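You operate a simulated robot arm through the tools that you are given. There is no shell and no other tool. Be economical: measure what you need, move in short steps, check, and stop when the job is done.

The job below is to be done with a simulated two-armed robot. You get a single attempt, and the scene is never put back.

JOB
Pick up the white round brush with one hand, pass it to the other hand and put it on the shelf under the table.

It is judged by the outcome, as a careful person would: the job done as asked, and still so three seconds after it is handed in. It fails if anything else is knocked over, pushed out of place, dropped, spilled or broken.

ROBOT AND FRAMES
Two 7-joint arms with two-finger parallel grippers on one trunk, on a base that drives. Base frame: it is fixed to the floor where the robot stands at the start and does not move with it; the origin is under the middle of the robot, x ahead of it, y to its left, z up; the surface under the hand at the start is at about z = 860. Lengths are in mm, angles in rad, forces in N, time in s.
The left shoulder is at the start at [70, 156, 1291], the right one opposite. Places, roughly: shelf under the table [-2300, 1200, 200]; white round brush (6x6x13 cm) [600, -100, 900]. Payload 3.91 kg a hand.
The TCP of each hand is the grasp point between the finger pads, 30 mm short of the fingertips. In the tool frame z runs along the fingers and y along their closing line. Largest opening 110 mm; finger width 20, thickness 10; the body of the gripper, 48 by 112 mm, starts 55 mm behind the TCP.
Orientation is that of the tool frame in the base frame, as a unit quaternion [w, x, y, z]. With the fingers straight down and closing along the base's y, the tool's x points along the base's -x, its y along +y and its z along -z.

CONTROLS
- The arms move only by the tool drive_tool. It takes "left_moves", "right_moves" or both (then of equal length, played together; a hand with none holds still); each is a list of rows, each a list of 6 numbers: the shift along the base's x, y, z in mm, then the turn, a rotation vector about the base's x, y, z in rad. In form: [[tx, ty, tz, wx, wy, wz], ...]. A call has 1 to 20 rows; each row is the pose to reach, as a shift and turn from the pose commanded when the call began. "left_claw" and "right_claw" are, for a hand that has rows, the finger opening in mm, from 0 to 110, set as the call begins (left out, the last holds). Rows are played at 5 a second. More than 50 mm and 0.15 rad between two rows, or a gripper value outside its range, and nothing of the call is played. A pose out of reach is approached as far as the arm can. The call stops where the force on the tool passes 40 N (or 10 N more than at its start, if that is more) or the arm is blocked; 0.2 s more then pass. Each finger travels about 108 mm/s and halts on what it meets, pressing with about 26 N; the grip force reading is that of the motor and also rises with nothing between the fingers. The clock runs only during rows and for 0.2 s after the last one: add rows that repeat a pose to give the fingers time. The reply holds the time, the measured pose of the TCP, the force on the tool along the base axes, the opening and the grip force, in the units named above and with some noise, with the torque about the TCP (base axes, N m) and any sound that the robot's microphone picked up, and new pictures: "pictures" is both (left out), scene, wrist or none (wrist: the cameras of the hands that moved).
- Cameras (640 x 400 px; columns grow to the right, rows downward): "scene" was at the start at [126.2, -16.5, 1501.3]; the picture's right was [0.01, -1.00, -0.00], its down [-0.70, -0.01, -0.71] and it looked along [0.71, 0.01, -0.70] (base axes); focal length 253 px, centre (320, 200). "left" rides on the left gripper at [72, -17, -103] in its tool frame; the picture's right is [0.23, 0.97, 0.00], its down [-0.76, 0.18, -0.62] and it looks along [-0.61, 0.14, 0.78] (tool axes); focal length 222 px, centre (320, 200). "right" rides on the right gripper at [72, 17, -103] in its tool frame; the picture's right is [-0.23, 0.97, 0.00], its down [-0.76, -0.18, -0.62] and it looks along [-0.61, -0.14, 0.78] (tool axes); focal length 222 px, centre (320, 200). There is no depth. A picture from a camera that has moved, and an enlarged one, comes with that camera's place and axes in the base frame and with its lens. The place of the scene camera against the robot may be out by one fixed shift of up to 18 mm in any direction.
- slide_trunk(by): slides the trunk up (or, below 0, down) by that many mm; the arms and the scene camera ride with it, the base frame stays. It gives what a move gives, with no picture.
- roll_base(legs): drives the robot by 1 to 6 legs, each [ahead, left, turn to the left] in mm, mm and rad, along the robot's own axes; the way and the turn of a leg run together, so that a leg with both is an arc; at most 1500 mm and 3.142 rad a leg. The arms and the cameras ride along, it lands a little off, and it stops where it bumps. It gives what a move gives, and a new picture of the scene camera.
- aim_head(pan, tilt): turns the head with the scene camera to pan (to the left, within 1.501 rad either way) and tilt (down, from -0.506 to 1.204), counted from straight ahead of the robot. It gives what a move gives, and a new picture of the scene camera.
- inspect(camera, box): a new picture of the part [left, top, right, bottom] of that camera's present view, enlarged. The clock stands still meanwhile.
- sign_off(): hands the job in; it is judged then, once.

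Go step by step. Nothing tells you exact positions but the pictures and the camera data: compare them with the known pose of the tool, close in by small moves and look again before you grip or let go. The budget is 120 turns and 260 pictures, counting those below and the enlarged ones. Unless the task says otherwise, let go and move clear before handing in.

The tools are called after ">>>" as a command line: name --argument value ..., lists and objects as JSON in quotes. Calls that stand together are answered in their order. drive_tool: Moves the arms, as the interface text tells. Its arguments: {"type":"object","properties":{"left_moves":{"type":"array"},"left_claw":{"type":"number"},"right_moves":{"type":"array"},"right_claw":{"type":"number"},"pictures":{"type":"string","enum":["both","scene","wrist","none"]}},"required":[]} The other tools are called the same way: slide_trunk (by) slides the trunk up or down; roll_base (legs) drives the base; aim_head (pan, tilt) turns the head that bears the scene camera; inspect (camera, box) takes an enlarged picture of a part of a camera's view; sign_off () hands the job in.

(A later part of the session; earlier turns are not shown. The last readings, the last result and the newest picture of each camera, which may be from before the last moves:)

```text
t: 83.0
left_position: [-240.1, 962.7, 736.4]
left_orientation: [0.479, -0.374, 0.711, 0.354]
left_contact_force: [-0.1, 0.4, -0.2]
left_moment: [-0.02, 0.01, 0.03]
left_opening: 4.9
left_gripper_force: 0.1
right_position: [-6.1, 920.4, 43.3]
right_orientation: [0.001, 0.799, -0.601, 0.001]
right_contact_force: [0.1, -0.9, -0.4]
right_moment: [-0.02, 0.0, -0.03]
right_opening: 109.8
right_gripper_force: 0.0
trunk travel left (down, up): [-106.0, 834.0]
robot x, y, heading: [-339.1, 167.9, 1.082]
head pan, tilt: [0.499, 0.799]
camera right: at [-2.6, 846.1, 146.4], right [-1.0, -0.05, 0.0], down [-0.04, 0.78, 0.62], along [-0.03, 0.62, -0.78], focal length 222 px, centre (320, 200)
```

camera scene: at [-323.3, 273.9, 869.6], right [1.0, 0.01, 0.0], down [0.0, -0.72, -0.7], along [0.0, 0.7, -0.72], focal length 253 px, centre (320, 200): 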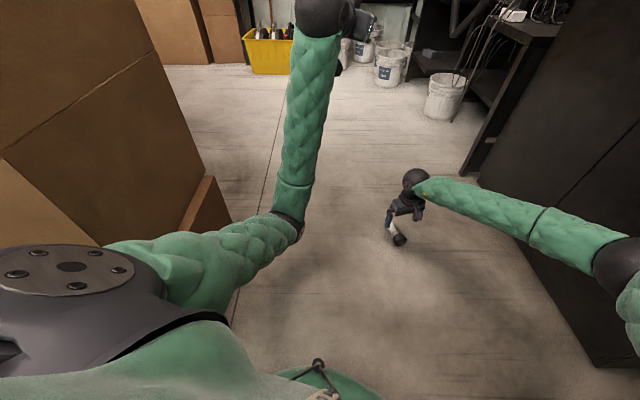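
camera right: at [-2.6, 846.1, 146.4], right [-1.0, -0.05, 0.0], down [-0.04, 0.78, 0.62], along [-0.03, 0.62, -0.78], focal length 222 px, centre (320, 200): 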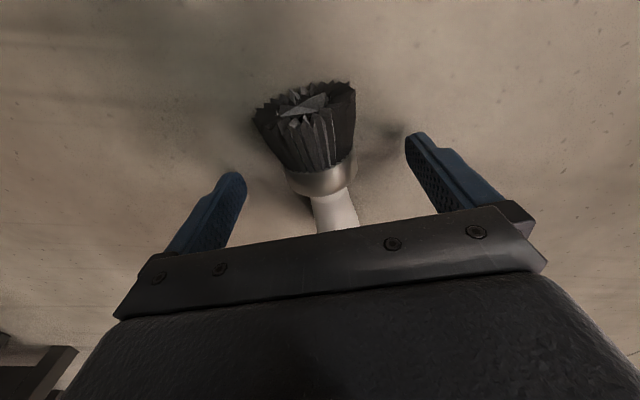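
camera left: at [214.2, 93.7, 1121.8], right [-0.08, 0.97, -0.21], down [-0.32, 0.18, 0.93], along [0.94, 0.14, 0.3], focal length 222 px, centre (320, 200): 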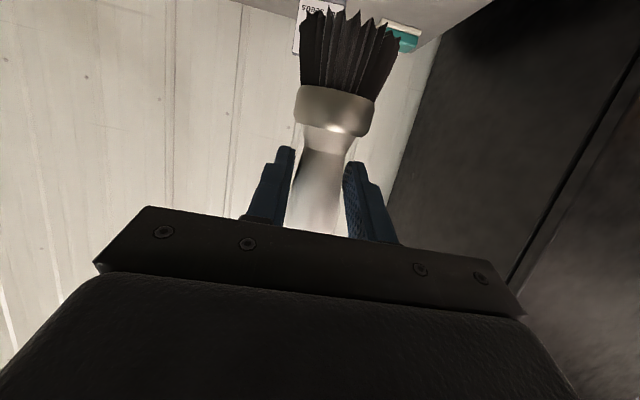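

>>> drive_tool --right_moves '[[0, 0, 0, 0, 0, 0], [0, 0, 0, 0, 0, 0], [0, 0, 0, 0, 0, 0], [0, 0, 0, 0, 0, 0], [0, 0, 0, 0, 0, 0]]' --right_claw 10 --pictures "wrist"

```text
t: 84.2
left_position: [-240.8, 963.0, 737.2]
left_orientation: [0.479, -0.374, 0.711, 0.354]
left_contact_force: [-0.3, 0.2, 0.6]
left_moment: [-0.03, 0.01, 0.01]
left_opening: 4.8
left_gripper_force: 0.0
right_position: [-6.9, 919.7, 43.3]
right_orientation: [0.0, 0.798, -0.602, 0.001]
right_contact_force: [0.5, -0.7, -0.1]
right_moment: [0.02, 0.01, -0.02]
right_opening: 44.5
right_gripper_force: 25.3
trunk travel left (down, up): [-106.0, 834.0]
robot x, y, heading: [-342.8, 164.2, 1.072]
head pan, tilt: [0.499, 0.799]
camera right: at [-2.7, 846.1, 146.5], right [-1.0, -0.05, 0.0], down [-0.04, 0.78, 0.62], along [-0.03, 0.62, -0.78], focal length 222 px, centre (320, 200)
```

right: 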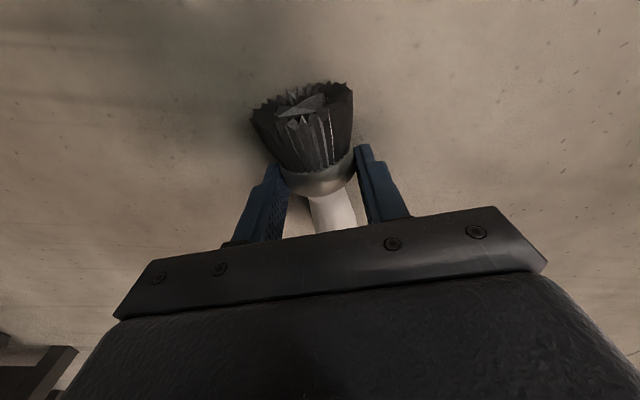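

The grip is on the ferrule at 44.5 mm. I'll lift and check.

>>> drive_tool --right_moves '[[0, 0, 20, 0, 0, 0], [0, 0, 50, 0, 0, 0], [0, 0, 90, 0, 0, 0], [0, 0, 130, 0, 0, 0], [0, 0, 170, 0, 0, 0], [0, 0, 210, 0, 0, 0], [0, 0, 250, 0, 0, 0], [0, 0, 250, 0, 0, 0]]' --pictures "wrist"

>>> slide_trunk --by 400

>>> inspect --camera "right" --box '[220, 50, 420, 240]'

```text
t: 86.0
left_position: [-240.2, 961.8, 735.3]
left_orientation: [0.479, -0.374, 0.711, 0.354]
left_contact_force: [0.3, -0.2, -0.2]
left_moment: [0.01, 0.01, 0.01]
left_opening: 5.0
left_gripper_force: 0.0
right_position: [-8.4, 919.4, 294.6]
right_orientation: [0.0, 0.799, -0.602, 0.001]
right_contact_force: [0.1, 0.2, -0.1]
right_moment: [0.0, -0.03, 0.0]
right_opening: 44.6
right_gripper_force: 26.6
trunk travel left (down, up): [-106.0, 834.0]
robot x, y, heading: [-342.7, 166.4, 1.071]
head pan, tilt: [0.499, 0.799]
camera right: at [-3.8, 846.2, 397.5], right [-1.0, -0.05, 0.0], down [-0.04, 0.78, 0.62], along [-0.03, 0.62, -0.78], focal length 222 px, centre (320, 200)
```

right: 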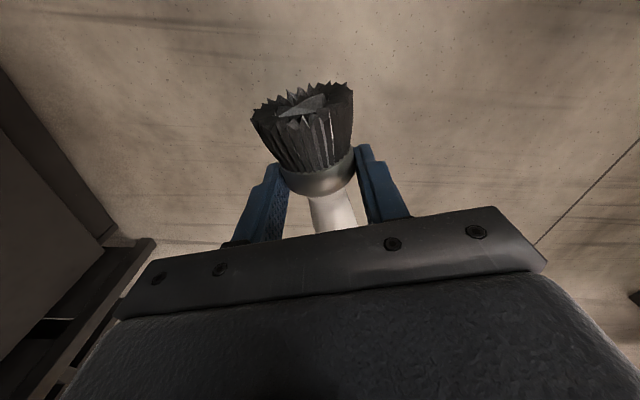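

```text
t: 89.8
left_position: [-240.3, 964.4, 1136.1]
left_orientation: [0.479, -0.374, 0.711, 0.354]
left_contact_force: [0.5, 0.4, 0.2]
left_moment: [-0.02, 0.0, 0.03]
left_opening: 5.1
left_gripper_force: 0.1
right_position: [-7.3, 920.4, 694.2]
right_orientation: [0.0, 0.798, -0.603, 0.001]
right_contact_force: [0.5, -0.2, -1.1]
right_moment: [0.0, 0.02, 0.01]
right_opening: 44.2
right_gripper_force: 26.2
trunk travel left (down, up): [-506.0, 434.0]
robot x, y, heading: [-341.3, 166.5, 1.078]
head pan, tilt: [0.499, 0.799]
```

```text
2.11 times, centred on (320, 145) of right
camera zoom: at [-3.6, 846.7, 796.9], right [-1.0, -0.05, 0.0], down [-0.04, 0.78, 0.62], along [-0.03, 0.62, -0.78], focal length 468 px, centre (320, 316)
```

zoom: 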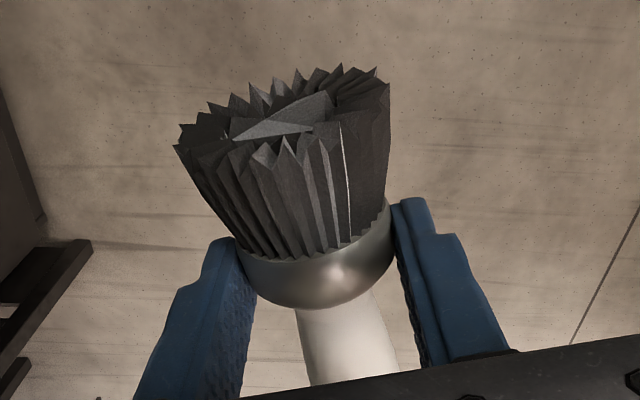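

The brush is held firmly by the ferrule. I'll raise the right hand and square it to the robot, then back away from the carton.

>>> drive_tool --right_moves '[[0, 0, 45, 0, 0, 0], [16, -19, 85, 0, 0, -0.1], [34, -40, 120, 0, 0, -0.2], [52, -61, 155, 0, 0, -0.3], [70, -82, 190, 0, 0, -0.4], [88, -103, 225, 0, 0, -0.5], [106, -124, 260, 0, 0, -0.6], [120, -140, 290, 0, 0, -0.7], [128, -150, 306, 0, 0, -0.77], [128, -150, 306, 0, 0, -0.77]]' --pictures "wrist"

>>> roll_base --legs '[[-238, -128, 0]]'

>>> aim_head --pan 0.0 --tilt 0.7

```text
t: 92.0
left_position: [-239.6, 962.6, 1136.5]
left_orientation: [0.479, -0.374, 0.711, 0.354]
left_contact_force: [0.1, 0.3, -0.3]
left_moment: [0.01, 0.02, 0.01]
left_opening: 5.0
left_gripper_force: 0.0
right_position: [118.7, 770.3, 1000.3]
right_orientation: [-0.001, -0.515, 0.857, -0.001]
right_contact_force: [0.1, 0.2, -1.8]
right_moment: [0.0, -0.01, 0.02]
right_opening: 44.8
right_gripper_force: 25.9
trunk travel left (down, up): [-506.0, 434.0]
robot x, y, heading: [-344.9, 165.3, 1.08]
head pan, tilt: [0.499, 0.799]
camera right: at [71.6, 715.4, 1103.1], right [-0.75, 0.66, 0.0], down [0.52, 0.59, 0.62], along [0.41, 0.47, -0.78], focal length 222 px, centre (320, 200)
```

right: 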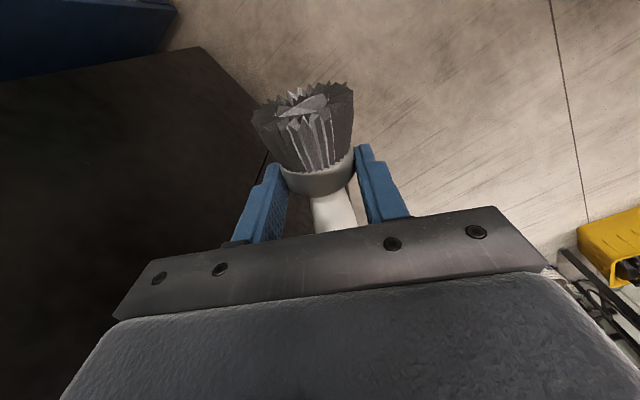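

```text
t: 93.9
left_position: [-240.6, 691.0, 1135.6]
left_orientation: [0.479, -0.374, 0.71, 0.355]
left_contact_force: [-0.4, -0.1, 0.7]
left_moment: [-0.03, 0.02, 0.0]
left_opening: 4.9
left_gripper_force: 0.1
right_position: [118.5, 499.2, 1000.1]
right_orientation: [-0.001, -0.513, 0.858, -0.001]
right_contact_force: [0.5, 0.2, -0.3]
right_moment: [0.04, 0.03, 0.01]
right_opening: 44.7
right_gripper_force: 26.2
trunk travel left (down, up): [-506.0, 434.0]
robot x, y, heading: [-342.6, -107.2, 1.079]
head pan, tilt: [0.499, 0.799]
camera scene: at [-324.5, 2.2, 1269.8], right [1.0, 0.0, 0.0], down [0.0, -0.72, -0.7], along [0.0, 0.7, -0.72], focal length 253 px, centre (320, 200)
```

scene: 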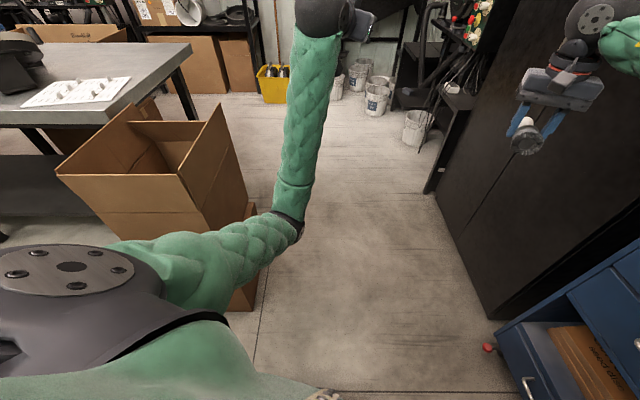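

```text
t: 94.9
left_position: [-241.1, 692.6, 1136.4]
left_orientation: [0.48, -0.374, 0.71, 0.354]
left_contact_force: [-0.2, -0.6, 0.2]
left_moment: [0.02, 0.01, -0.02]
left_opening: 5.1
left_gripper_force: 0.2
right_position: [119.5, 499.6, 1000.9]
right_orientation: [0.0, -0.513, 0.858, -0.001]
right_contact_force: [-0.5, -0.5, -0.6]
right_moment: [0.0, 0.0, 0.01]
right_opening: 44.4
right_gripper_force: 26.1
trunk travel left (down, up): [-506.0, 434.0]
robot x, y, heading: [-342.3, -105.0, 1.076]
head pan, tilt: [0.0, 0.7]
camera scene: at [-283.9, -2.5, 1277.8], right [0.88, -0.47, 0.0], down [-0.31, -0.57, -0.76], along [0.36, 0.67, -0.64], focal length 253 px, centre (320, 200)
```

scene: 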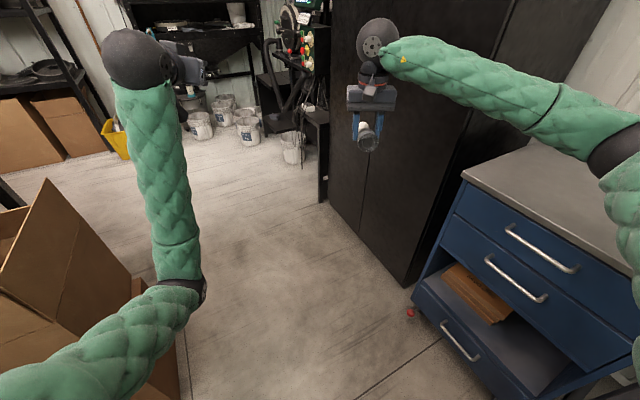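

I'll raise the trunk so both arms clear the carton, then turn left in two parts while checking the grip.

>>> slide_trunk --by 230

>>> roll_base --legs '[[0, 0, 0.7]]'

>>> inspect --camera "right" --box '[220, 50, 420, 240]'

```text
t: 97.3
left_position: [-240.1, 693.3, 1366.4]
left_orientation: [0.48, -0.373, 0.711, 0.354]
left_contact_force: [0.7, 0.3, -0.4]
left_moment: [-0.02, -0.01, -0.02]
left_opening: 4.9
left_gripper_force: 0.0
right_position: [119.5, 500.6, 1229.9]
right_orientation: [0.0, -0.514, 0.858, -0.001]
right_contact_force: [0.5, 0.8, -0.8]
right_moment: [-0.03, 0.01, 0.05]
right_opening: 44.7
right_gripper_force: 26.1
trunk travel left (down, up): [-736.0, 204.0]
robot x, y, heading: [-344.6, -107.8, 1.074]
head pan, tilt: [0.0, 0.7]
```

```text
t: 99.6
left_position: [-780.6, 569.7, 1365.8]
left_orientation: [-0.328, 0.596, -0.538, -0.497]
left_contact_force: [0.3, -0.6, 0.6]
left_moment: [-0.03, -0.01, 0.0]
left_opening: 5.2
left_gripper_force: 0.2
right_position: [-383.2, 655.8, 1230.1]
right_orientation: [0.0, 0.778, -0.629, 0.001]
right_contact_force: [-0.7, 0.4, -0.2]
right_moment: [0.05, -0.05, 0.01]
right_opening: 44.4
right_gripper_force: 25.9
trunk travel left (down, up): [-736.0, 204.0]
robot x, y, heading: [-342.7, -103.8, 1.78]
head pan, tilt: [0.0, 0.7]
camera scene: at [-376.9, 11.0, 1507.8], right [0.98, 0.21, 0.0], down [0.13, -0.63, -0.76], along [-0.16, 0.75, -0.64], focal length 253 px, centre (320, 200)
```

scene: 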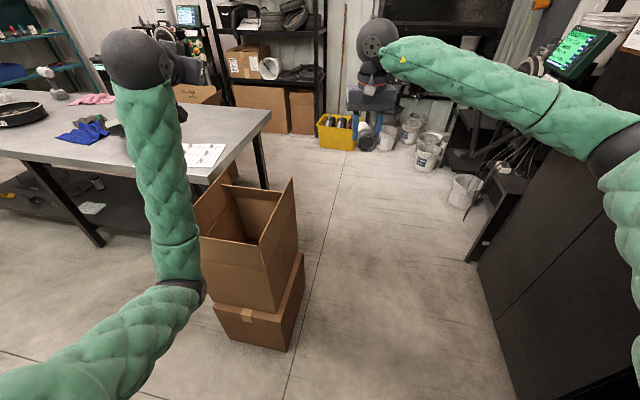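

```text
2.11 times, centred on (320, 145) of right
camera zoom: at [-383.1, 581.5, 1333.0], right [-1.0, 0.02, 0.0], down [0.01, 0.78, 0.62], along [0.01, 0.62, -0.78], focal length 468 px, centre (320, 316)
```

zoom: 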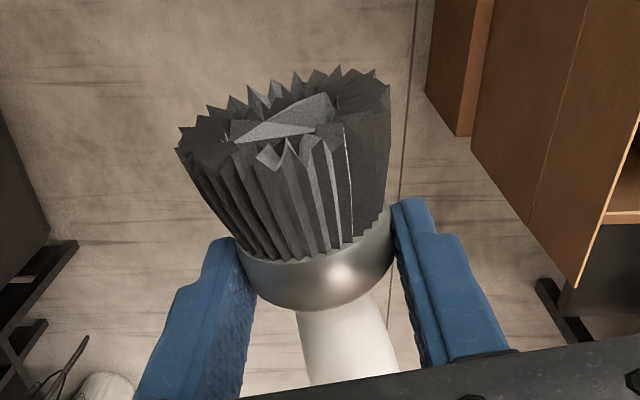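

The grip hasn't shifted at all. I'll continue turning to face -x.

>>> roll_base --legs '[[0, 0, 0.7], [0, 0, 0.66]]'

>>> aim_head --pan -0.5 --tilt 0.6

```text
t: 103.6
left_position: [-1098.3, -382.8, 1366.4]
left_orientation: [0.055, 0.801, -0.048, -0.594]
left_contact_force: [-0.1, 0.2, -0.1]
left_moment: [-0.01, 0.01, -0.03]
left_opening: 5.1
left_gripper_force: 0.0
right_position: [-1093.6, 25.2, 1230.1]
right_orientation: [-0.001, 1.0, -0.006, 0.0]
right_contact_force: [-0.8, -0.1, -0.6]
right_moment: [0.03, 0.0, -0.01]
right_opening: 44.5
right_gripper_force: 25.5
trunk travel left (down, up): [-736.0, 204.0]
robot x, y, heading: [-342.9, -103.4, 3.122]
head pan, tilt: [0.0, 0.7]
camera scene: at [-484.3, -120.5, 1507.8], right [0.01, 1.0, 0.0], down [0.64, -0.01, -0.76], along [-0.76, 0.01, -0.64], focal length 253 px, centre (320, 200)
```

scene: 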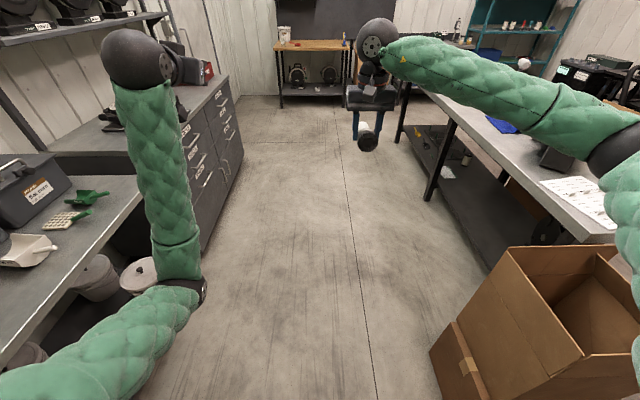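

```text
t: 104.5
left_position: [-1097.7, -382.2, 1366.5]
left_orientation: [0.054, 0.801, -0.049, -0.594]
left_contact_force: [-0.9, 0.3, 0.6]
left_moment: [-0.01, -0.01, -0.02]
left_opening: 4.9
left_gripper_force: 0.1
right_position: [-1093.9, 25.3, 1229.8]
right_orientation: [-0.001, 1.0, -0.006, 0.001]
right_contact_force: [-0.2, -0.3, -0.6]
right_moment: [0.01, 0.01, -0.02]
right_opening: 44.3
right_gripper_force: 26.3
trunk travel left (down, up): [-736.0, 204.0]
robot x, y, heading: [-344.1, -104.1, 3.131]
head pan, tilt: [-0.499, 0.6]
camera scene: at [-476.4, -77.8, 1516.4], right [0.49, 0.87, 0.0], down [0.49, -0.28, -0.82], along [-0.72, 0.4, -0.57], focal length 253 px, centre (320, 200)
```

scene: 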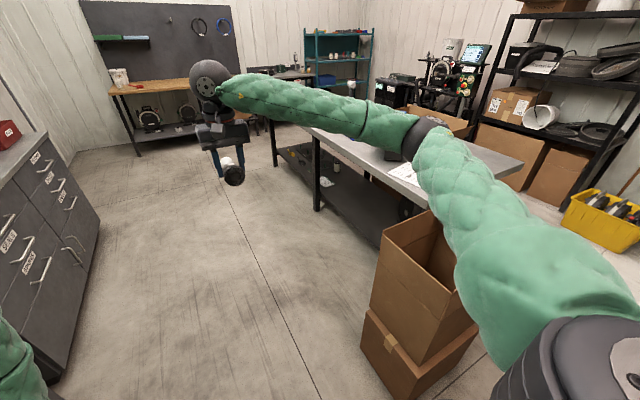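

The way ahead along -x is clear; the table front edge is at about y = 920 with legs near x = -1150, -2265 and -3380. I'll drive ahead 1400 mm, then turn to face the table.

>>> roll_base --legs '[[700, 0, 0], [700, 0, 0]]'

>>> roll_base --legs '[[0, 0, -0.78], [0, 0, -0.78]]'

>>> aim_head --pan 0.0 --tilt 0.6

>>> inspect --camera "right" --box '[220, 50, 420, 240]'

```text
t: 111.8
left_position: [-2497.0, -376.5, 1366.2]
left_orientation: [0.057, 0.802, -0.045, -0.593]
left_contact_force: [0.1, 0.1, -0.5]
left_moment: [-0.01, 0.04, 0.0]
left_opening: 4.8
left_gripper_force: 0.0
right_position: [-2497.1, 31.5, 1229.9]
right_orientation: [-0.001, 1.0, 0.0, 0.001]
right_contact_force: [0.7, 0.0, -1.3]
right_moment: [-0.01, -0.03, -0.02]
right_opening: 44.5
right_gripper_force: 26.4
trunk travel left (down, up): [-736.0, 204.0]
robot x, y, heading: [-1747.7, -92.7, 3.136]
head pan, tilt: [-0.499, 0.6]
camera scene: at [-1878.9, -65.4, 1516.5], right [0.48, 0.88, 0.0], down [0.5, -0.27, -0.82], along [-0.72, 0.4, -0.57], focal length 253 px, centre (320, 200)
```

scene: 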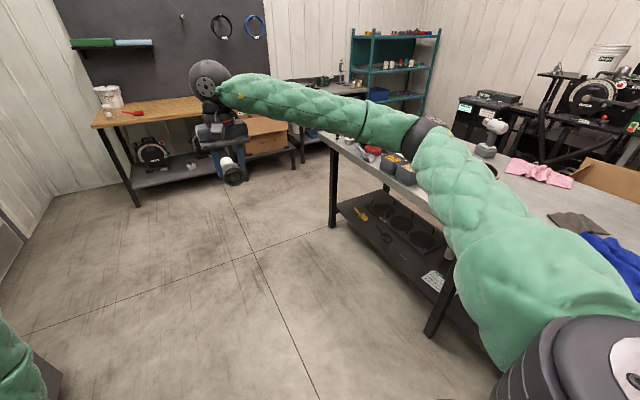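

```text
t: 116.3
left_position: [-2022.7, 663.4, 1367.3]
left_orientation: [0.381, -0.533, 0.601, 0.459]
left_contact_force: [0.0, 0.7, 0.2]
left_moment: [0.0, -0.01, 0.02]
left_opening: 4.9
left_gripper_force: 0.0
right_position: [-1615.5, 660.0, 1229.4]
right_orientation: [0.0, -0.704, 0.71, -0.001]
right_contact_force: [0.1, 0.3, -1.1]
right_moment: [0.0, 0.0, 0.02]
right_opening: 44.3
right_gripper_force: 26.3
trunk travel left (down, up): [-736.0, 204.0]
robot x, y, heading: [-1745.1, -93.7, 1.562]
head pan, tilt: [-0.499, 0.6]
camera scene: at [-1705.7, 19.8, 1516.5], right [0.87, -0.49, 0.0], down [-0.28, -0.49, -0.82], along [0.4, 0.72, -0.57], focal length 253 px, centre (320, 200)
```

scene: 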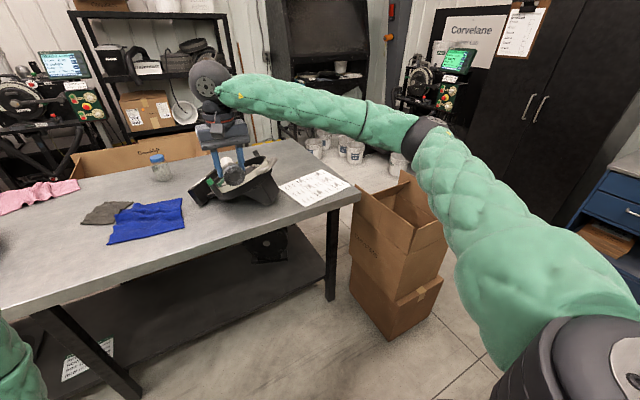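

```text
t: 117.3
left_position: [-2023.5, 662.5, 1366.8]
left_orientation: [0.381, -0.533, 0.601, 0.459]
left_contact_force: [0.5, 0.0, -0.4]
left_moment: [0.0, 0.01, 0.0]
left_opening: 5.0
left_gripper_force: 0.1
right_position: [-1617.3, 659.1, 1230.6]
right_orientation: [0.0, -0.704, 0.71, -0.001]
right_contact_force: [-0.4, 0.1, -0.9]
right_moment: [-0.04, -0.01, 0.03]
right_opening: 44.6
right_gripper_force: 26.1
trunk travel left (down, up): [-736.0, 204.0]
robot x, y, heading: [-1745.0, -93.7, 1.557]
head pan, tilt: [0.0, 0.6]
camera scene: at [-1748.2, 31.1, 1516.5], right [1.0, -0.01, 0.0], down [-0.01, -0.57, -0.82], along [0.01, 0.82, -0.57], focal length 253 px, centre (320, 200)
```

scene: 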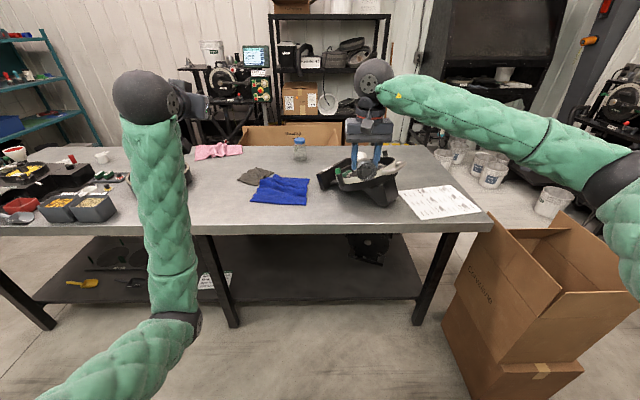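

```text
2.11 times, centred on (320, 145) of right
camera zoom: at [-1632.9, 587.3, 1333.1], right [-0.97, 0.24, 0.0], down [0.18, 0.76, 0.62], along [0.15, 0.6, -0.78], focal length 468 px, centre (320, 316)
```

zoom: 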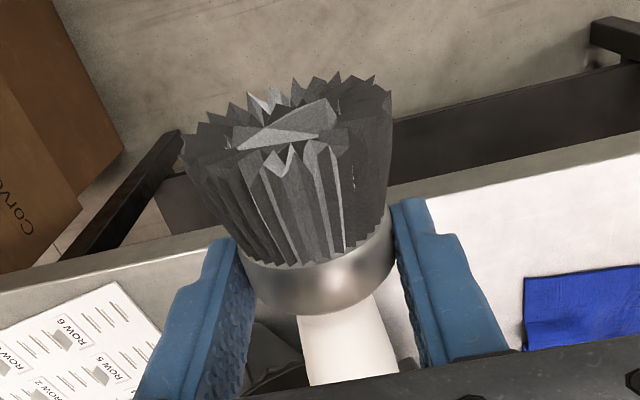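

The brush is still gripped exactly as before, and the shelf section between x = -2150 and -1600 is empty. Now the handover: first the right hand tips forward so the brush stands handle-up, then the left hand comes to the handle from above at a steep pitch.

>>> drive_tool --right_moves '[[-9, 5, -14, 0.143, -0.002, 0], [-18, 9, -28, 0.286, -0.004, 0], [-27, 14, -41, 0.429, -0.006, 0], [-36, 18, -55, 0.571, -0.008, 0], [-45, 23, -68, 0.714, -0.01, 0], [-54, 27, -82, 0.857, -0.012, 0], [-63, 32, -95, 1.0, -0.014, 0], [-72, 36, -109, 1.143, -0.016, 0], [-81, 41, -122, 1.286, -0.018, 0], [-90, 45, -136, 1.428, -0.02, 0], [-99, 50, -150, 1.571, -0.022, 0], [-99, 50, -150, 1.571, -0.022, 0]]' --left_moves '[[0, 0, 0, -0.07, -0.012, 0.005], [0, 0, 0, -0.14, -0.024, 0.01], [0, 0, 0, -0.21, -0.036, 0.015], [0, 0, 0, -0.28, -0.048, 0.02], [0, 0, 0, -0.35, -0.06, 0.025], [0, 0, 0, -0.42, -0.073, 0.03], [0, 0, 0, -0.49, -0.085, 0.035], [0, 0, 0, -0.56, -0.097, 0.04], [0, 0, 0, -0.63, -0.109, 0.046], [0, 0, 0, -0.7, -0.121, 0.051], [0, 0, 0, -0.751, -0.13, 0.055], [0, 0, 0, -0.751, -0.13, 0.055]]' --left_claw 110

```text
t: 119.9
left_position: [-2024.3, 664.1, 1365.3]
left_orientation: [0.184, -0.679, 0.687, 0.181]
left_contact_force: [-0.6, 0.7, -0.7]
left_moment: [-0.05, 0.0, -0.01]
left_opening: 109.9
left_gripper_force: 0.1
right_position: [-1752.3, 699.1, 1100.3]
right_orientation: [0.509, -0.494, 0.514, 0.483]
right_contact_force: [-0.9, -0.4, -0.7]
right_moment: [-0.05, 0.06, 0.0]
right_opening: 44.2
right_gripper_force: 25.8
right hand out of reach, approached as far as the arm can: row 10, 11, 12
trunk travel left (down, up): [-736.0, 204.0]
robot x, y, heading: [-1745.1, -91.3, 1.559]
head pan, tilt: [0.0, 0.6]
camera scene: at [-1749.0, 31.4, 1516.3], right [1.0, -0.01, 0.0], down [-0.01, -0.57, -0.82], along [0.01, 0.82, -0.57], focal length 253 px, centre (320, 200)
camera right: at [-1771.8, 597.4, 1029.5], right [-0.97, 0.05, 0.22], down [0.15, -0.62, 0.77], along [0.17, 0.79, 0.59], focal length 222 px, centre (320, 200)
camera left: at [-2006.9, 548.6, 1420.2], right [-0.98, -0.19, -0.11], down [-0.17, 0.35, 0.92], along [-0.13, 0.92, -0.38], focal length 222 px, centre (320, 200)
```

scene: 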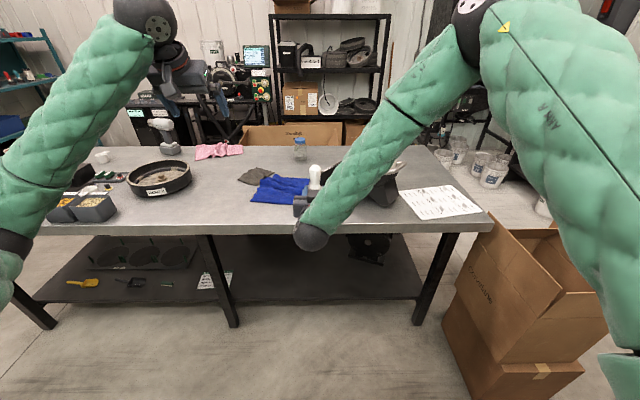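
right: 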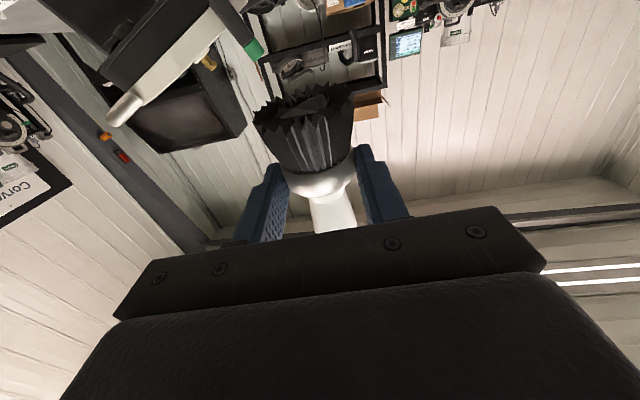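
left: 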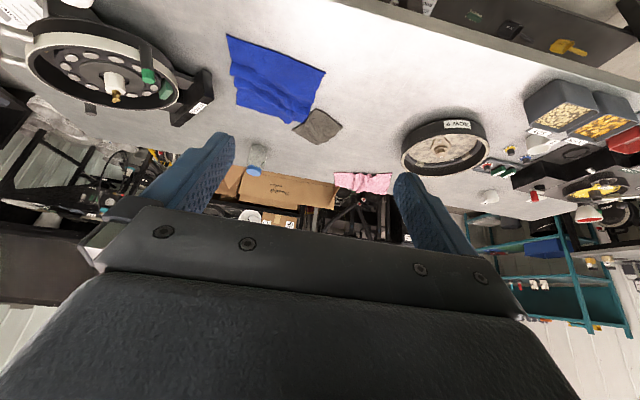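

The brush now stands handle-up in the right hand, near [-1752, 717]. I'll bring the left hand above and behind the handle.

>>> drive_tool --left_moves '[[40, -3, -10, 0, 0, 0], [80, -6, -20, 0, 0, 0], [120, -9, -30, 0, 0, 0], [160, -12, -40, 0, 0, 0], [200, -14, -50, 0, 0, 0], [240, -14, -62, 0, 0, 0], [272, -14, -75, 0, 0, 0], [272, -14, -75, 0, 0, 0]]'

>>> inspect --camera "right" --box '[200, 40, 440, 240]'

```text
t: 121.7
left_position: [-1752.4, 647.6, 1291.4]
left_orientation: [0.184, -0.679, 0.687, 0.182]
left_contact_force: [-0.2, -0.1, 0.4]
left_moment: [-0.01, 0.0, -0.01]
left_opening: 109.7
left_gripper_force: 0.1
right_position: [-1751.6, 699.3, 1099.9]
right_orientation: [0.508, -0.494, 0.514, 0.484]
right_contact_force: [-0.6, 0.2, -1.1]
right_moment: [-0.01, 0.01, -0.02]
right_opening: 44.2
right_gripper_force: 26.3
trunk travel left (down, up): [-736.0, 204.0]
robot x, y, heading: [-1745.9, -90.4, 1.561]
head pan, tilt: [0.0, 0.6]
camera scene: at [-1749.3, 30.9, 1516.5], right [1.0, -0.01, 0.0], down [-0.01, -0.57, -0.82], along [0.01, 0.82, -0.57], focal length 253 px, centre (320, 200)
camera left: at [-1734.8, 533.6, 1346.1], right [-0.98, -0.19, -0.11], down [-0.17, 0.35, 0.92], along [-0.13, 0.92, -0.37], focal length 222 px, centre (320, 200)
```

scene: 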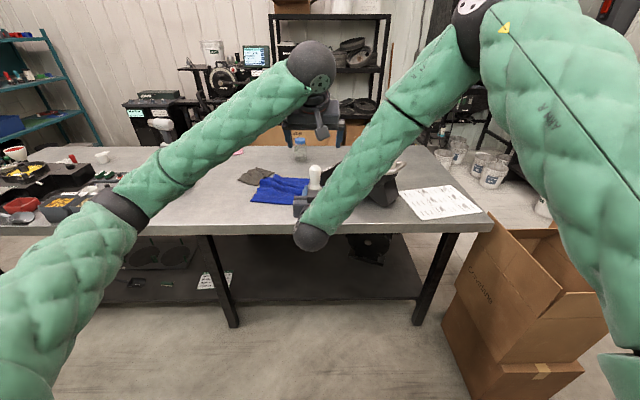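
left: 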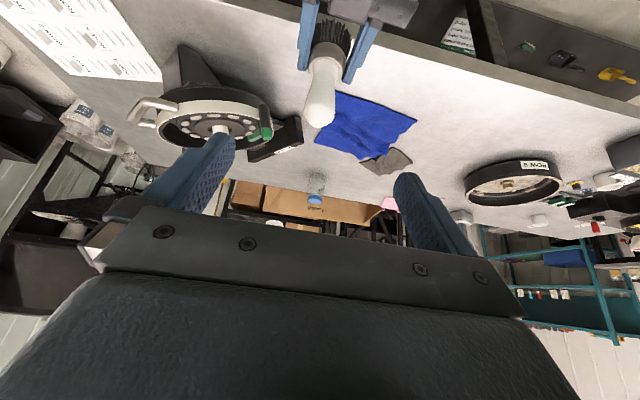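

```text
2.00 times, centred on (320, 140) of right
camera zoom: at [-1772.0, 596.8, 1029.5], right [-0.97, 0.05, 0.22], down [0.15, -0.62, 0.77], along [0.17, 0.79, 0.59], focal length 444 px, centre (320, 320)
```

zoom: 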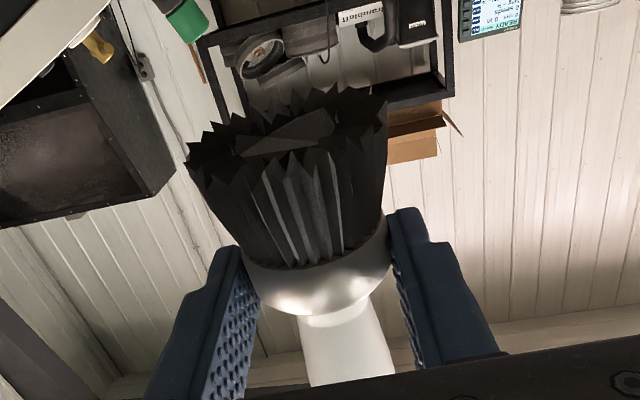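

The left camera puts the handle axis at about [-1749, 706], top near z = 1187. I'll line up along the finger direction and go in most of the way.

>>> drive_tool --left_moves '[[3, -3, -39, 0, 0, 0], [3, 15, -70, 0, 0, 0], [3, 27, -91, 0, 0, 0], [3, 27, -91, 0, 0, 0]]'

>>> inspect --camera "scene" --box '[260, 110, 380, 260]'

```text
t: 122.7
left_position: [-1749.0, 674.8, 1200.2]
left_orientation: [0.184, -0.679, 0.687, 0.182]
left_contact_force: [0.0, 0.5, 0.0]
left_moment: [0.02, 0.0, 0.03]
left_opening: 109.9
left_gripper_force: 0.1
right_position: [-1751.7, 700.4, 1101.2]
right_orientation: [0.508, -0.494, 0.515, 0.482]
right_contact_force: [0.2, 0.1, -1.5]
right_moment: [0.0, -0.01, 0.0]
right_opening: 44.4
right_gripper_force: 25.9
trunk travel left (down, up): [-736.0, 204.0]
robot x, y, heading: [-1747.7, -91.1, 1.559]
head pan, tilt: [0.0, 0.6]
camera scene: at [-1748.6, 30.9, 1516.5], right [1.0, -0.01, 0.0], down [-0.01, -0.57, -0.82], along [0.01, 0.82, -0.57], focal length 253 px, centre (320, 200)
camera left: at [-1731.5, 560.6, 1254.2], right [-0.98, -0.19, -0.11], down [-0.17, 0.35, 0.92], along [-0.13, 0.92, -0.37], focal length 222 px, centre (320, 200)
```

scene: 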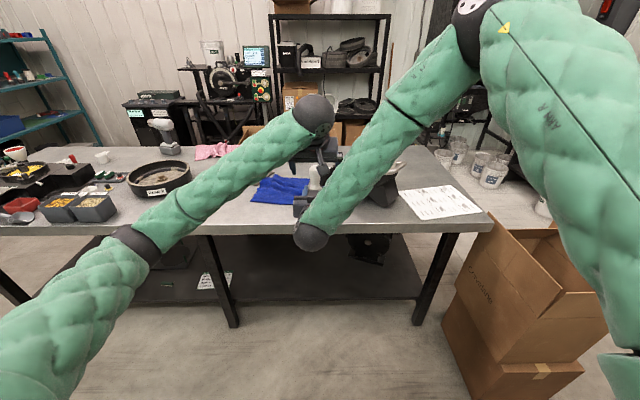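
left: 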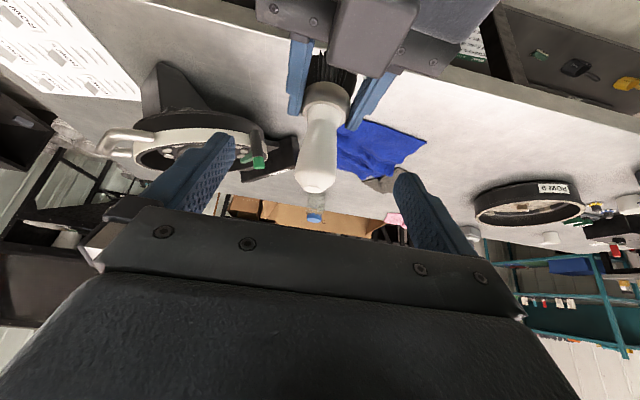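

```text
2.67 times, centred on (320, 185) of scene
camera zoom: at [-1748.6, 30.9, 1516.5], right [1.0, -0.01, 0.0], down [-0.01, -0.57, -0.82], along [0.01, 0.82, -0.57], focal length 674 px, centre (320, 240)
```

zoom: 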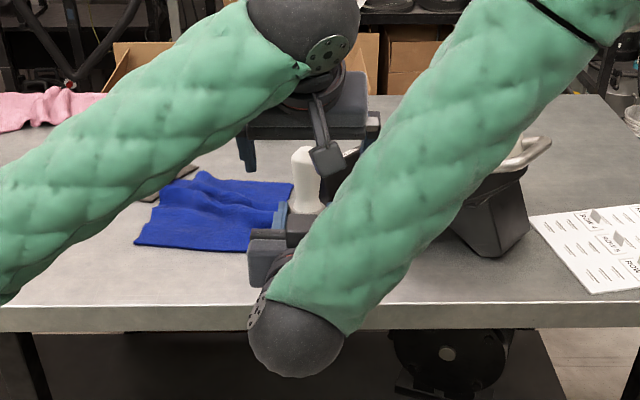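

Aligned as expected. Final advance and close of the left hand.

>>> drive_tool --left_moves '[[1, 12, -21, 0, 0, 0], [1, 25, -43, 0, 0, 0], [1, 25, -43, 0, 0, 0]]' --pictures "wrist"

>>> inspect --camera "right" --box '[200, 40, 440, 240]'

```text
t: 123.5
left_position: [-1747.7, 699.5, 1156.8]
left_orientation: [0.183, -0.679, 0.687, 0.182]
left_contact_force: [0.3, 0.0, 0.3]
left_moment: [0.01, 0.02, 0.02]
left_opening: 110.0
left_gripper_force: 0.1
right_position: [-1751.6, 701.4, 1100.4]
right_orientation: [0.508, -0.494, 0.515, 0.483]
right_contact_force: [0.0, 0.5, -1.4]
right_moment: [0.01, 0.02, 0.01]
right_opening: 44.7
right_gripper_force: 25.9
trunk travel left (down, up): [-736.0, 204.0]
robot x, y, heading: [-1747.1, -94.9, 1.558]
head pan, tilt: [0.0, 0.6]
camera left: at [-1730.0, 585.3, 1211.2], right [-0.98, -0.19, -0.11], down [-0.17, 0.35, 0.92], along [-0.13, 0.92, -0.37], focal length 222 px, centre (320, 200)
```

left: 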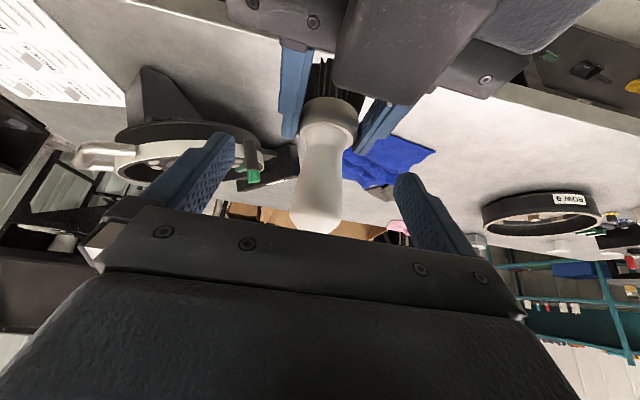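

```text
2.00 times, centred on (320, 140) of right
camera zoom: at [-1771.4, 596.6, 1029.7], right [-0.97, 0.05, 0.22], down [0.15, -0.62, 0.77], along [0.17, 0.79, 0.59], focal length 444 px, centre (320, 320)
```

zoom: 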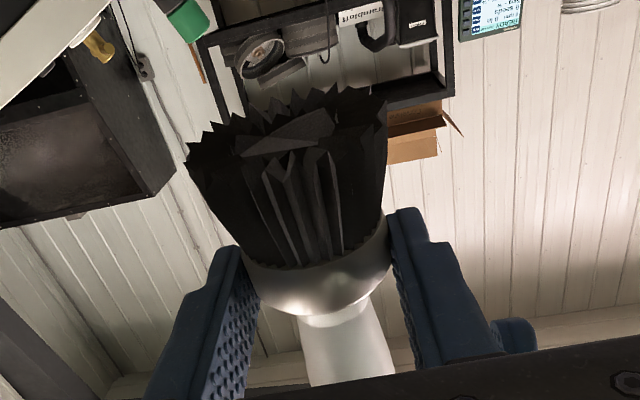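

>>> drive_tool --left_moves '[[0, 0, 0, 0, 0, 0], [0, 0, 0, 0, 0, 0], [0, 0, 0, 0, 0, 0], [0, 0, 0, 0, 0, 0], [0, 0, 0, 0, 0, 0]]' --left_claw 5 --pictures "wrist"

>>> inspect --camera "left" --box '[220, 60, 420, 240]'

```text
t: 124.7
left_position: [-1747.3, 701.3, 1157.8]
left_orientation: [0.185, -0.679, 0.687, 0.182]
left_contact_force: [-22.4, 0.2, 4.4]
left_moment: [-0.14, 0.79, 0.46]
left_opening: 33.7
left_gripper_force: 26.2
right_position: [-1749.4, 700.7, 1098.5]
right_orientation: [0.508, -0.495, 0.515, 0.481]
right_contact_force: [23.0, -0.3, -6.3]
right_moment: [0.17, 0.48, -0.47]
right_opening: 44.5
right_gripper_force: 25.6
trunk travel left (down, up): [-736.0, 204.0]
robot x, y, heading: [-1744.9, -89.9, 1.56]
head pan, tilt: [0.0, 0.6]
camera left: at [-1730.6, 585.9, 1211.2], right [-0.98, -0.19, -0.11], down [-0.17, 0.35, 0.92], along [-0.13, 0.92, -0.37], focal length 222 px, centre (320, 200)
```

left: 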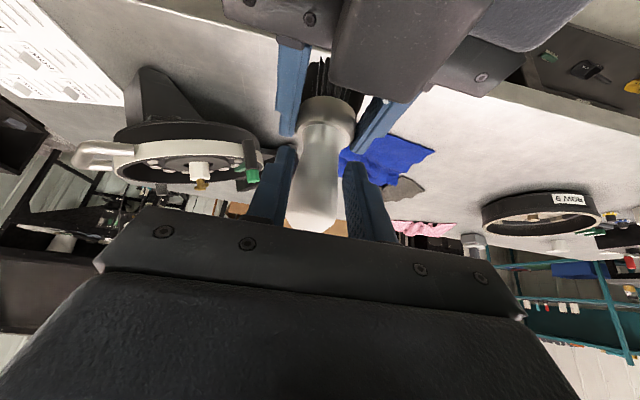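

```text
2.22 times, centred on (320, 150) of left
camera zoom: at [-1730.6, 585.9, 1211.2], right [-0.98, -0.19, -0.11], down [-0.17, 0.35, 0.92], along [-0.13, 0.92, -0.37], focal length 494 px, centre (320, 311)
```

zoom: 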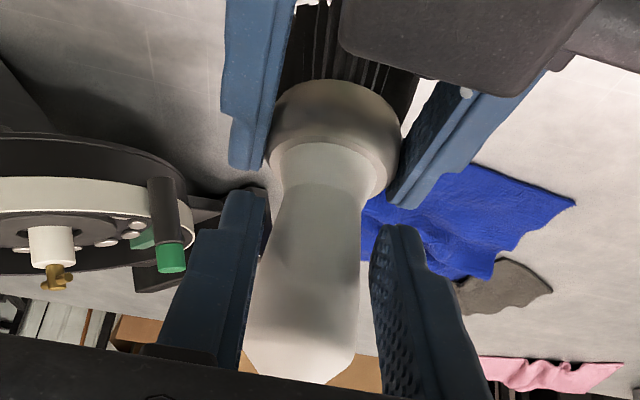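

The hands press sideways against each other with about 22 N, so the left hand is off by a little. I'll ease it 3 mm sideways and read the force.

>>> drive_tool --left_moves '[[-1.5, 0, 0, 0, 0, 0], [-3, 0, 0, 0, 0, 0], [-3, 0, 0, 0, 0, 0]]' --pictures "none"

```text
t: 125.5
left_position: [-1749.2, 700.8, 1157.6]
left_orientation: [0.185, -0.678, 0.687, 0.182]
left_contact_force: [-6.9, 0.2, 9.4]
left_moment: [0.17, 0.16, 0.12]
left_opening: 33.5
left_gripper_force: 25.8
right_position: [-1752.1, 699.6, 1100.8]
right_orientation: [0.507, -0.495, 0.515, 0.483]
right_contact_force: [5.6, 1.0, -9.9]
right_moment: [-0.24, 0.21, -0.07]
right_opening: 44.2
right_gripper_force: 26.4
trunk travel left (down, up): [-736.0, 204.0]
robot x, y, heading: [-1743.4, -90.3, 1.554]
head pan, tilt: [0.0, 0.6]
```

>>> drive_tool --left_moves '[[-1, 0, 1.5, 0, 0, 0], [-1, 0, 1.5, 0, 0, 0]]' --pictures "none"

```text
t: 126.1
left_position: [-1750.2, 700.3, 1157.8]
left_orientation: [0.184, -0.679, 0.687, 0.181]
left_contact_force: [9.5, 1.1, -0.1]
left_moment: [0.06, -0.38, -0.2]
left_opening: 33.5
left_gripper_force: 26.0
right_position: [-1753.3, 699.9, 1101.3]
right_orientation: [0.506, -0.496, 0.514, 0.483]
right_contact_force: [-9.2, -2.0, 0.1]
right_moment: [-0.01, -0.14, 0.22]
right_opening: 44.3
right_gripper_force: 26.1
trunk travel left (down, up): [-736.0, 204.0]
robot x, y, heading: [-1745.4, -94.5, 1.554]
head pan, tilt: [0.0, 0.6]
```

The sideways load is small now. I'll open the right hand and see whether the left holds.

>>> drive_tool --right_moves '[[0, 0, 0, 0, 0, 0], [0, 0, 0, 0, 0, 0], [0, 0, 0, 0, 0, 0], [0, 0, 0, 0, 0, 0]]' --right_claw 110 --pictures "wrist"

>>> inspect --camera "left" --box '[220, 60, 420, 240]'

```text
t: 127.1
left_position: [-1752.1, 701.5, 1159.8]
left_orientation: [0.185, -0.678, 0.687, 0.182]
left_contact_force: [0.9, 0.9, -1.0]
left_moment: [-0.02, -0.02, -0.02]
left_opening: 33.6
left_gripper_force: 26.1
right_position: [-1750.6, 700.6, 1100.8]
right_orientation: [0.507, -0.495, 0.514, 0.483]
right_contact_force: [0.0, 0.7, 0.1]
right_moment: [0.03, 0.01, -0.01]
right_opening: 110.1
right_gripper_force: 0.0
trunk travel left (down, up): [-736.0, 204.0]
robot x, y, heading: [-1745.7, -92.9, 1.561]
head pan, tilt: [0.0, 0.6]
camera right: at [-1771.4, 596.9, 1029.4], right [-0.97, 0.05, 0.22], down [0.15, -0.62, 0.77], along [0.17, 0.79, 0.59], focal length 222 px, centre (320, 200)
```

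right: 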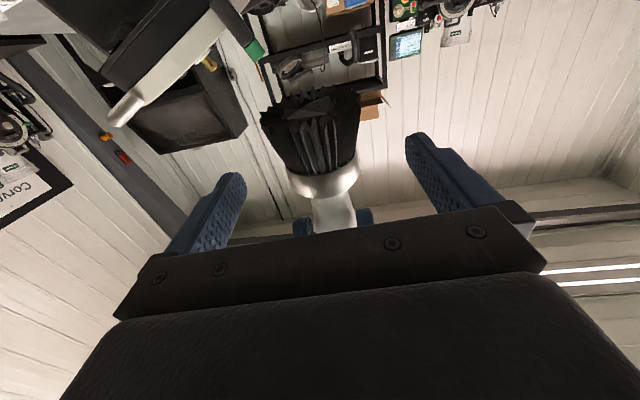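

```text
2.22 times, centred on (320, 150) of left
camera zoom: at [-1734.2, 586.0, 1212.9], right [-0.98, -0.19, -0.11], down [-0.17, 0.35, 0.92], along [-0.13, 0.92, -0.37], focal length 494 px, centre (320, 311)
```

zoom: 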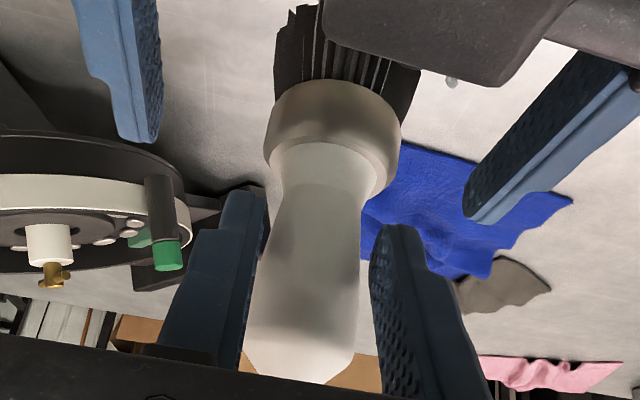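

The left hand holds it alone. I'll lift the left hand straight up out of the open right fingers, then to the left.

>>> drive_tool --left_moves '[[0, 0, 25, 0, 0, 0], [0, 0, 50, 0, 0, 0], [0, 0, 75, 0, 0, 0], [0, 0, 100, 0, 0, 0], [0, 0, 125, 0, 0, 0], [-30, 0, 125, 0, 0, 0], [-60, 0, 125, 0, 0, 0], [-90, 0, 125, 0, 0, 0], [-120, 0, 125, 0, 0, 0], [-150, 0, 125, 0, 0, 0], [-150, 0, 125, 0, 0, 0]]'

>>> inspect --camera "left" --box '[220, 60, 420, 240]'

```text
t: 129.5
left_position: [-1901.3, 701.2, 1283.9]
left_orientation: [0.184, -0.679, 0.687, 0.182]
left_contact_force: [1.1, -0.1, -1.5]
left_moment: [-0.06, 0.0, 0.01]
left_opening: 33.5
left_gripper_force: 26.1
right_position: [-1750.6, 701.4, 1100.5]
right_orientation: [0.508, -0.494, 0.515, 0.483]
right_contact_force: [-0.7, -0.1, 0.2]
right_moment: [0.02, 0.06, 0.0]
right_opening: 110.0
right_gripper_force: 0.1
trunk travel left (down, up): [-736.0, 204.0]
robot x, y, heading: [-1745.5, -90.6, 1.561]
head pan, tilt: [0.0, 0.6]
camera scene: at [-1747.6, 31.4, 1516.4], right [1.0, -0.01, 0.0], down [-0.01, -0.57, -0.82], along [0.01, 0.82, -0.57], focal length 253 px, centre (320, 200)
camera left: at [-1883.6, 586.0, 1337.9], right [-0.98, -0.19, -0.11], down [-0.17, 0.35, 0.92], along [-0.13, 0.92, -0.37], focal length 222 px, centre (320, 200)
```

scene: 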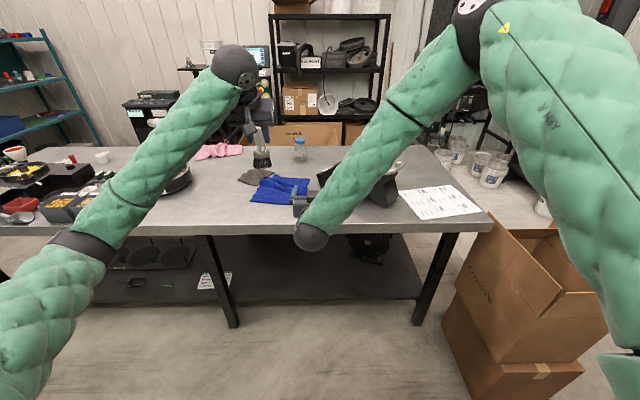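
left: 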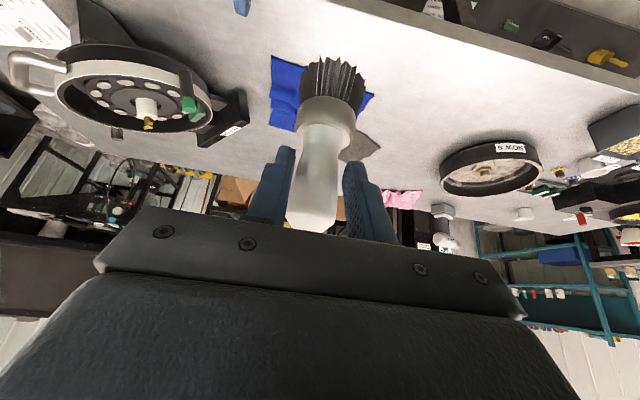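

```text
2.22 times, centred on (320, 150) of left
camera zoom: at [-1883.6, 586.0, 1337.9], right [-0.98, -0.19, -0.11], down [-0.17, 0.35, 0.92], along [-0.13, 0.92, -0.37], focal length 494 px, centre (320, 311)
```

zoom: 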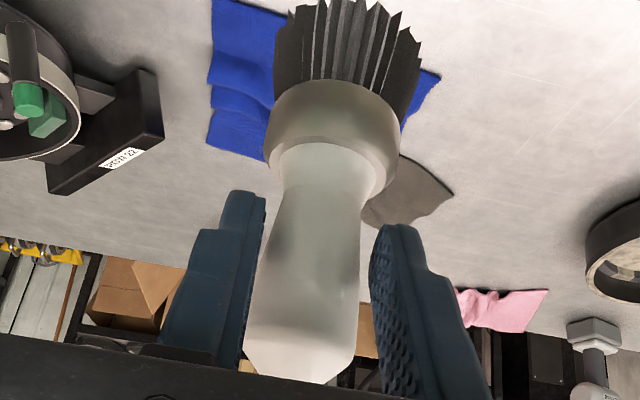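

The grip is unchanged after the move and the brush hangs upright. Next I'll tuck the right hand back to my right side, pointing down.

>>> drive_tool --right_moves '[[24, -24, 8, -0.13, 0.004, 0.002], [48, -47, 16, -0.259, 0.008, 0.004], [71, -70, 25, -0.388, 0.012, 0.006], [95, -94, 33, -0.517, 0.015, 0.009], [119, -117, 42, -0.647, 0.019, 0.011], [143, -140, 50, -0.776, 0.023, 0.013], [166, -164, 58, -0.905, 0.027, 0.015], [190, -187, 66, -1.035, 0.031, 0.017], [214, -210, 75, -1.164, 0.035, 0.02], [237, -234, 83, -1.293, 0.038, 0.022], [261, -257, 92, -1.423, 0.042, 0.024], [285, -280, 100, -1.552, 0.046, 0.026], [285, -280, 100, -1.552, 0.046, 0.026]]' --pictures "scene"

```text
t: 132.3
left_position: [-1901.7, 701.4, 1284.0]
left_orientation: [0.184, -0.68, 0.686, 0.182]
left_contact_force: [-0.5, -0.1, -1.6]
left_moment: [0.0, 0.0, 0.0]
left_opening: 33.5
left_gripper_force: 25.7
right_position: [-1469.3, 420.3, 1201.4]
right_orientation: [-0.005, -0.704, 0.71, 0.016]
right_contact_force: [0.2, -0.3, -0.3]
right_moment: [0.01, 0.01, -0.01]
right_opening: 109.8
right_gripper_force: 0.2
trunk travel left (down, up): [-736.0, 204.0]
robot x, y, heading: [-1742.8, -95.4, 1.559]
head pan, tilt: [0.0, 0.6]
camera scene: at [-1749.2, 31.4, 1516.4], right [1.0, -0.01, 0.0], down [-0.01, -0.57, -0.82], along [0.01, 0.82, -0.57], focal length 253 px, centre (320, 200)
```

scene: 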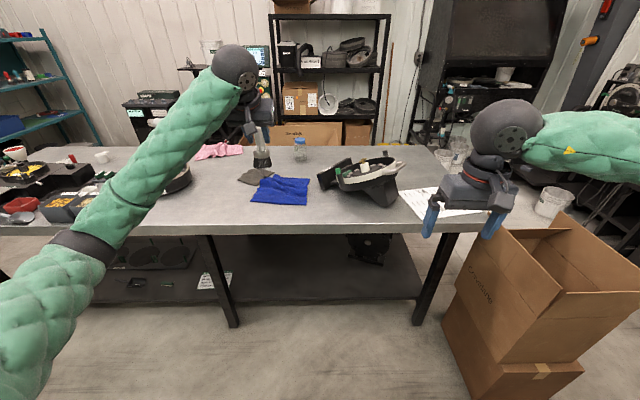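

I'll back off 200 mm and shift 150 mm left, then check the grip.

>>> roll_base --legs '[[-200, 0, 0], [0, 150, 0]]'

>>> inspect --camera "left" --box '[220, 60, 420, 240]'

```text
t: 134.9
left_position: [-2055.3, 503.3, 1283.3]
left_orientation: [0.184, -0.679, 0.687, 0.182]
left_contact_force: [0.0, -0.5, -1.0]
left_moment: [-0.03, 0.03, -0.03]
left_opening: 33.3
left_gripper_force: 25.9
right_position: [-1621.7, 222.9, 1200.4]
right_orientation: [-0.005, -0.704, 0.71, 0.015]
right_contact_force: [0.4, 0.1, -0.3]
right_moment: [0.01, -0.02, -0.01]
right_opening: 109.7
right_gripper_force: 0.1
trunk travel left (down, up): [-736.0, 204.0]
robot x, y, heading: [-1899.3, -292.5, 1.562]
head pan, tilt: [0.0, 0.6]
camera scene: at [-1901.6, -166.4, 1516.4], right [1.0, -0.01, 0.0], down [-0.01, -0.57, -0.82], along [0.01, 0.82, -0.57], focal length 253 px, centre (320, 200)
```

scene: 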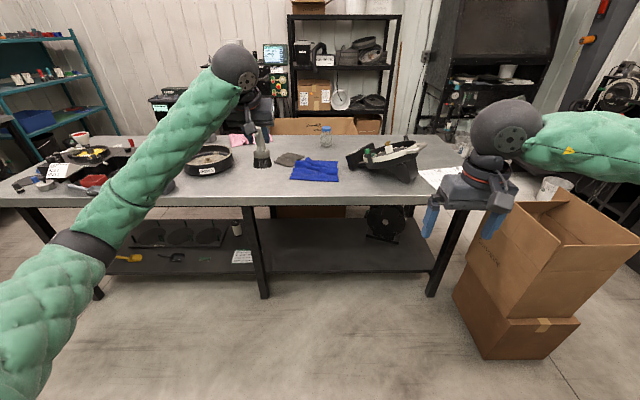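

```text
2.22 times, centred on (320, 150) of left
camera zoom: at [-2037.9, 388.0, 1337.8], right [-0.98, -0.19, -0.11], down [-0.17, 0.35, 0.92], along [-0.13, 0.92, -0.37], focal length 494 px, centre (320, 311)
```

zoom: 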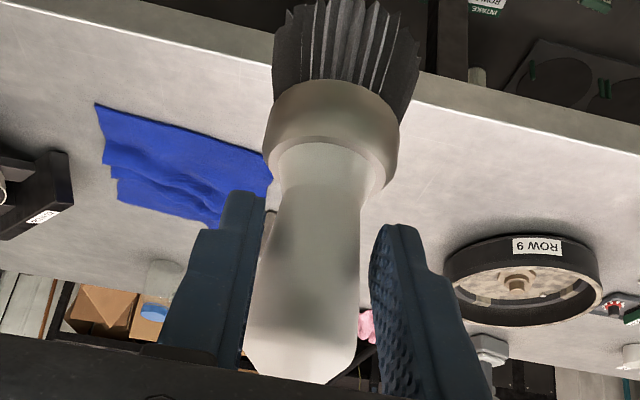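

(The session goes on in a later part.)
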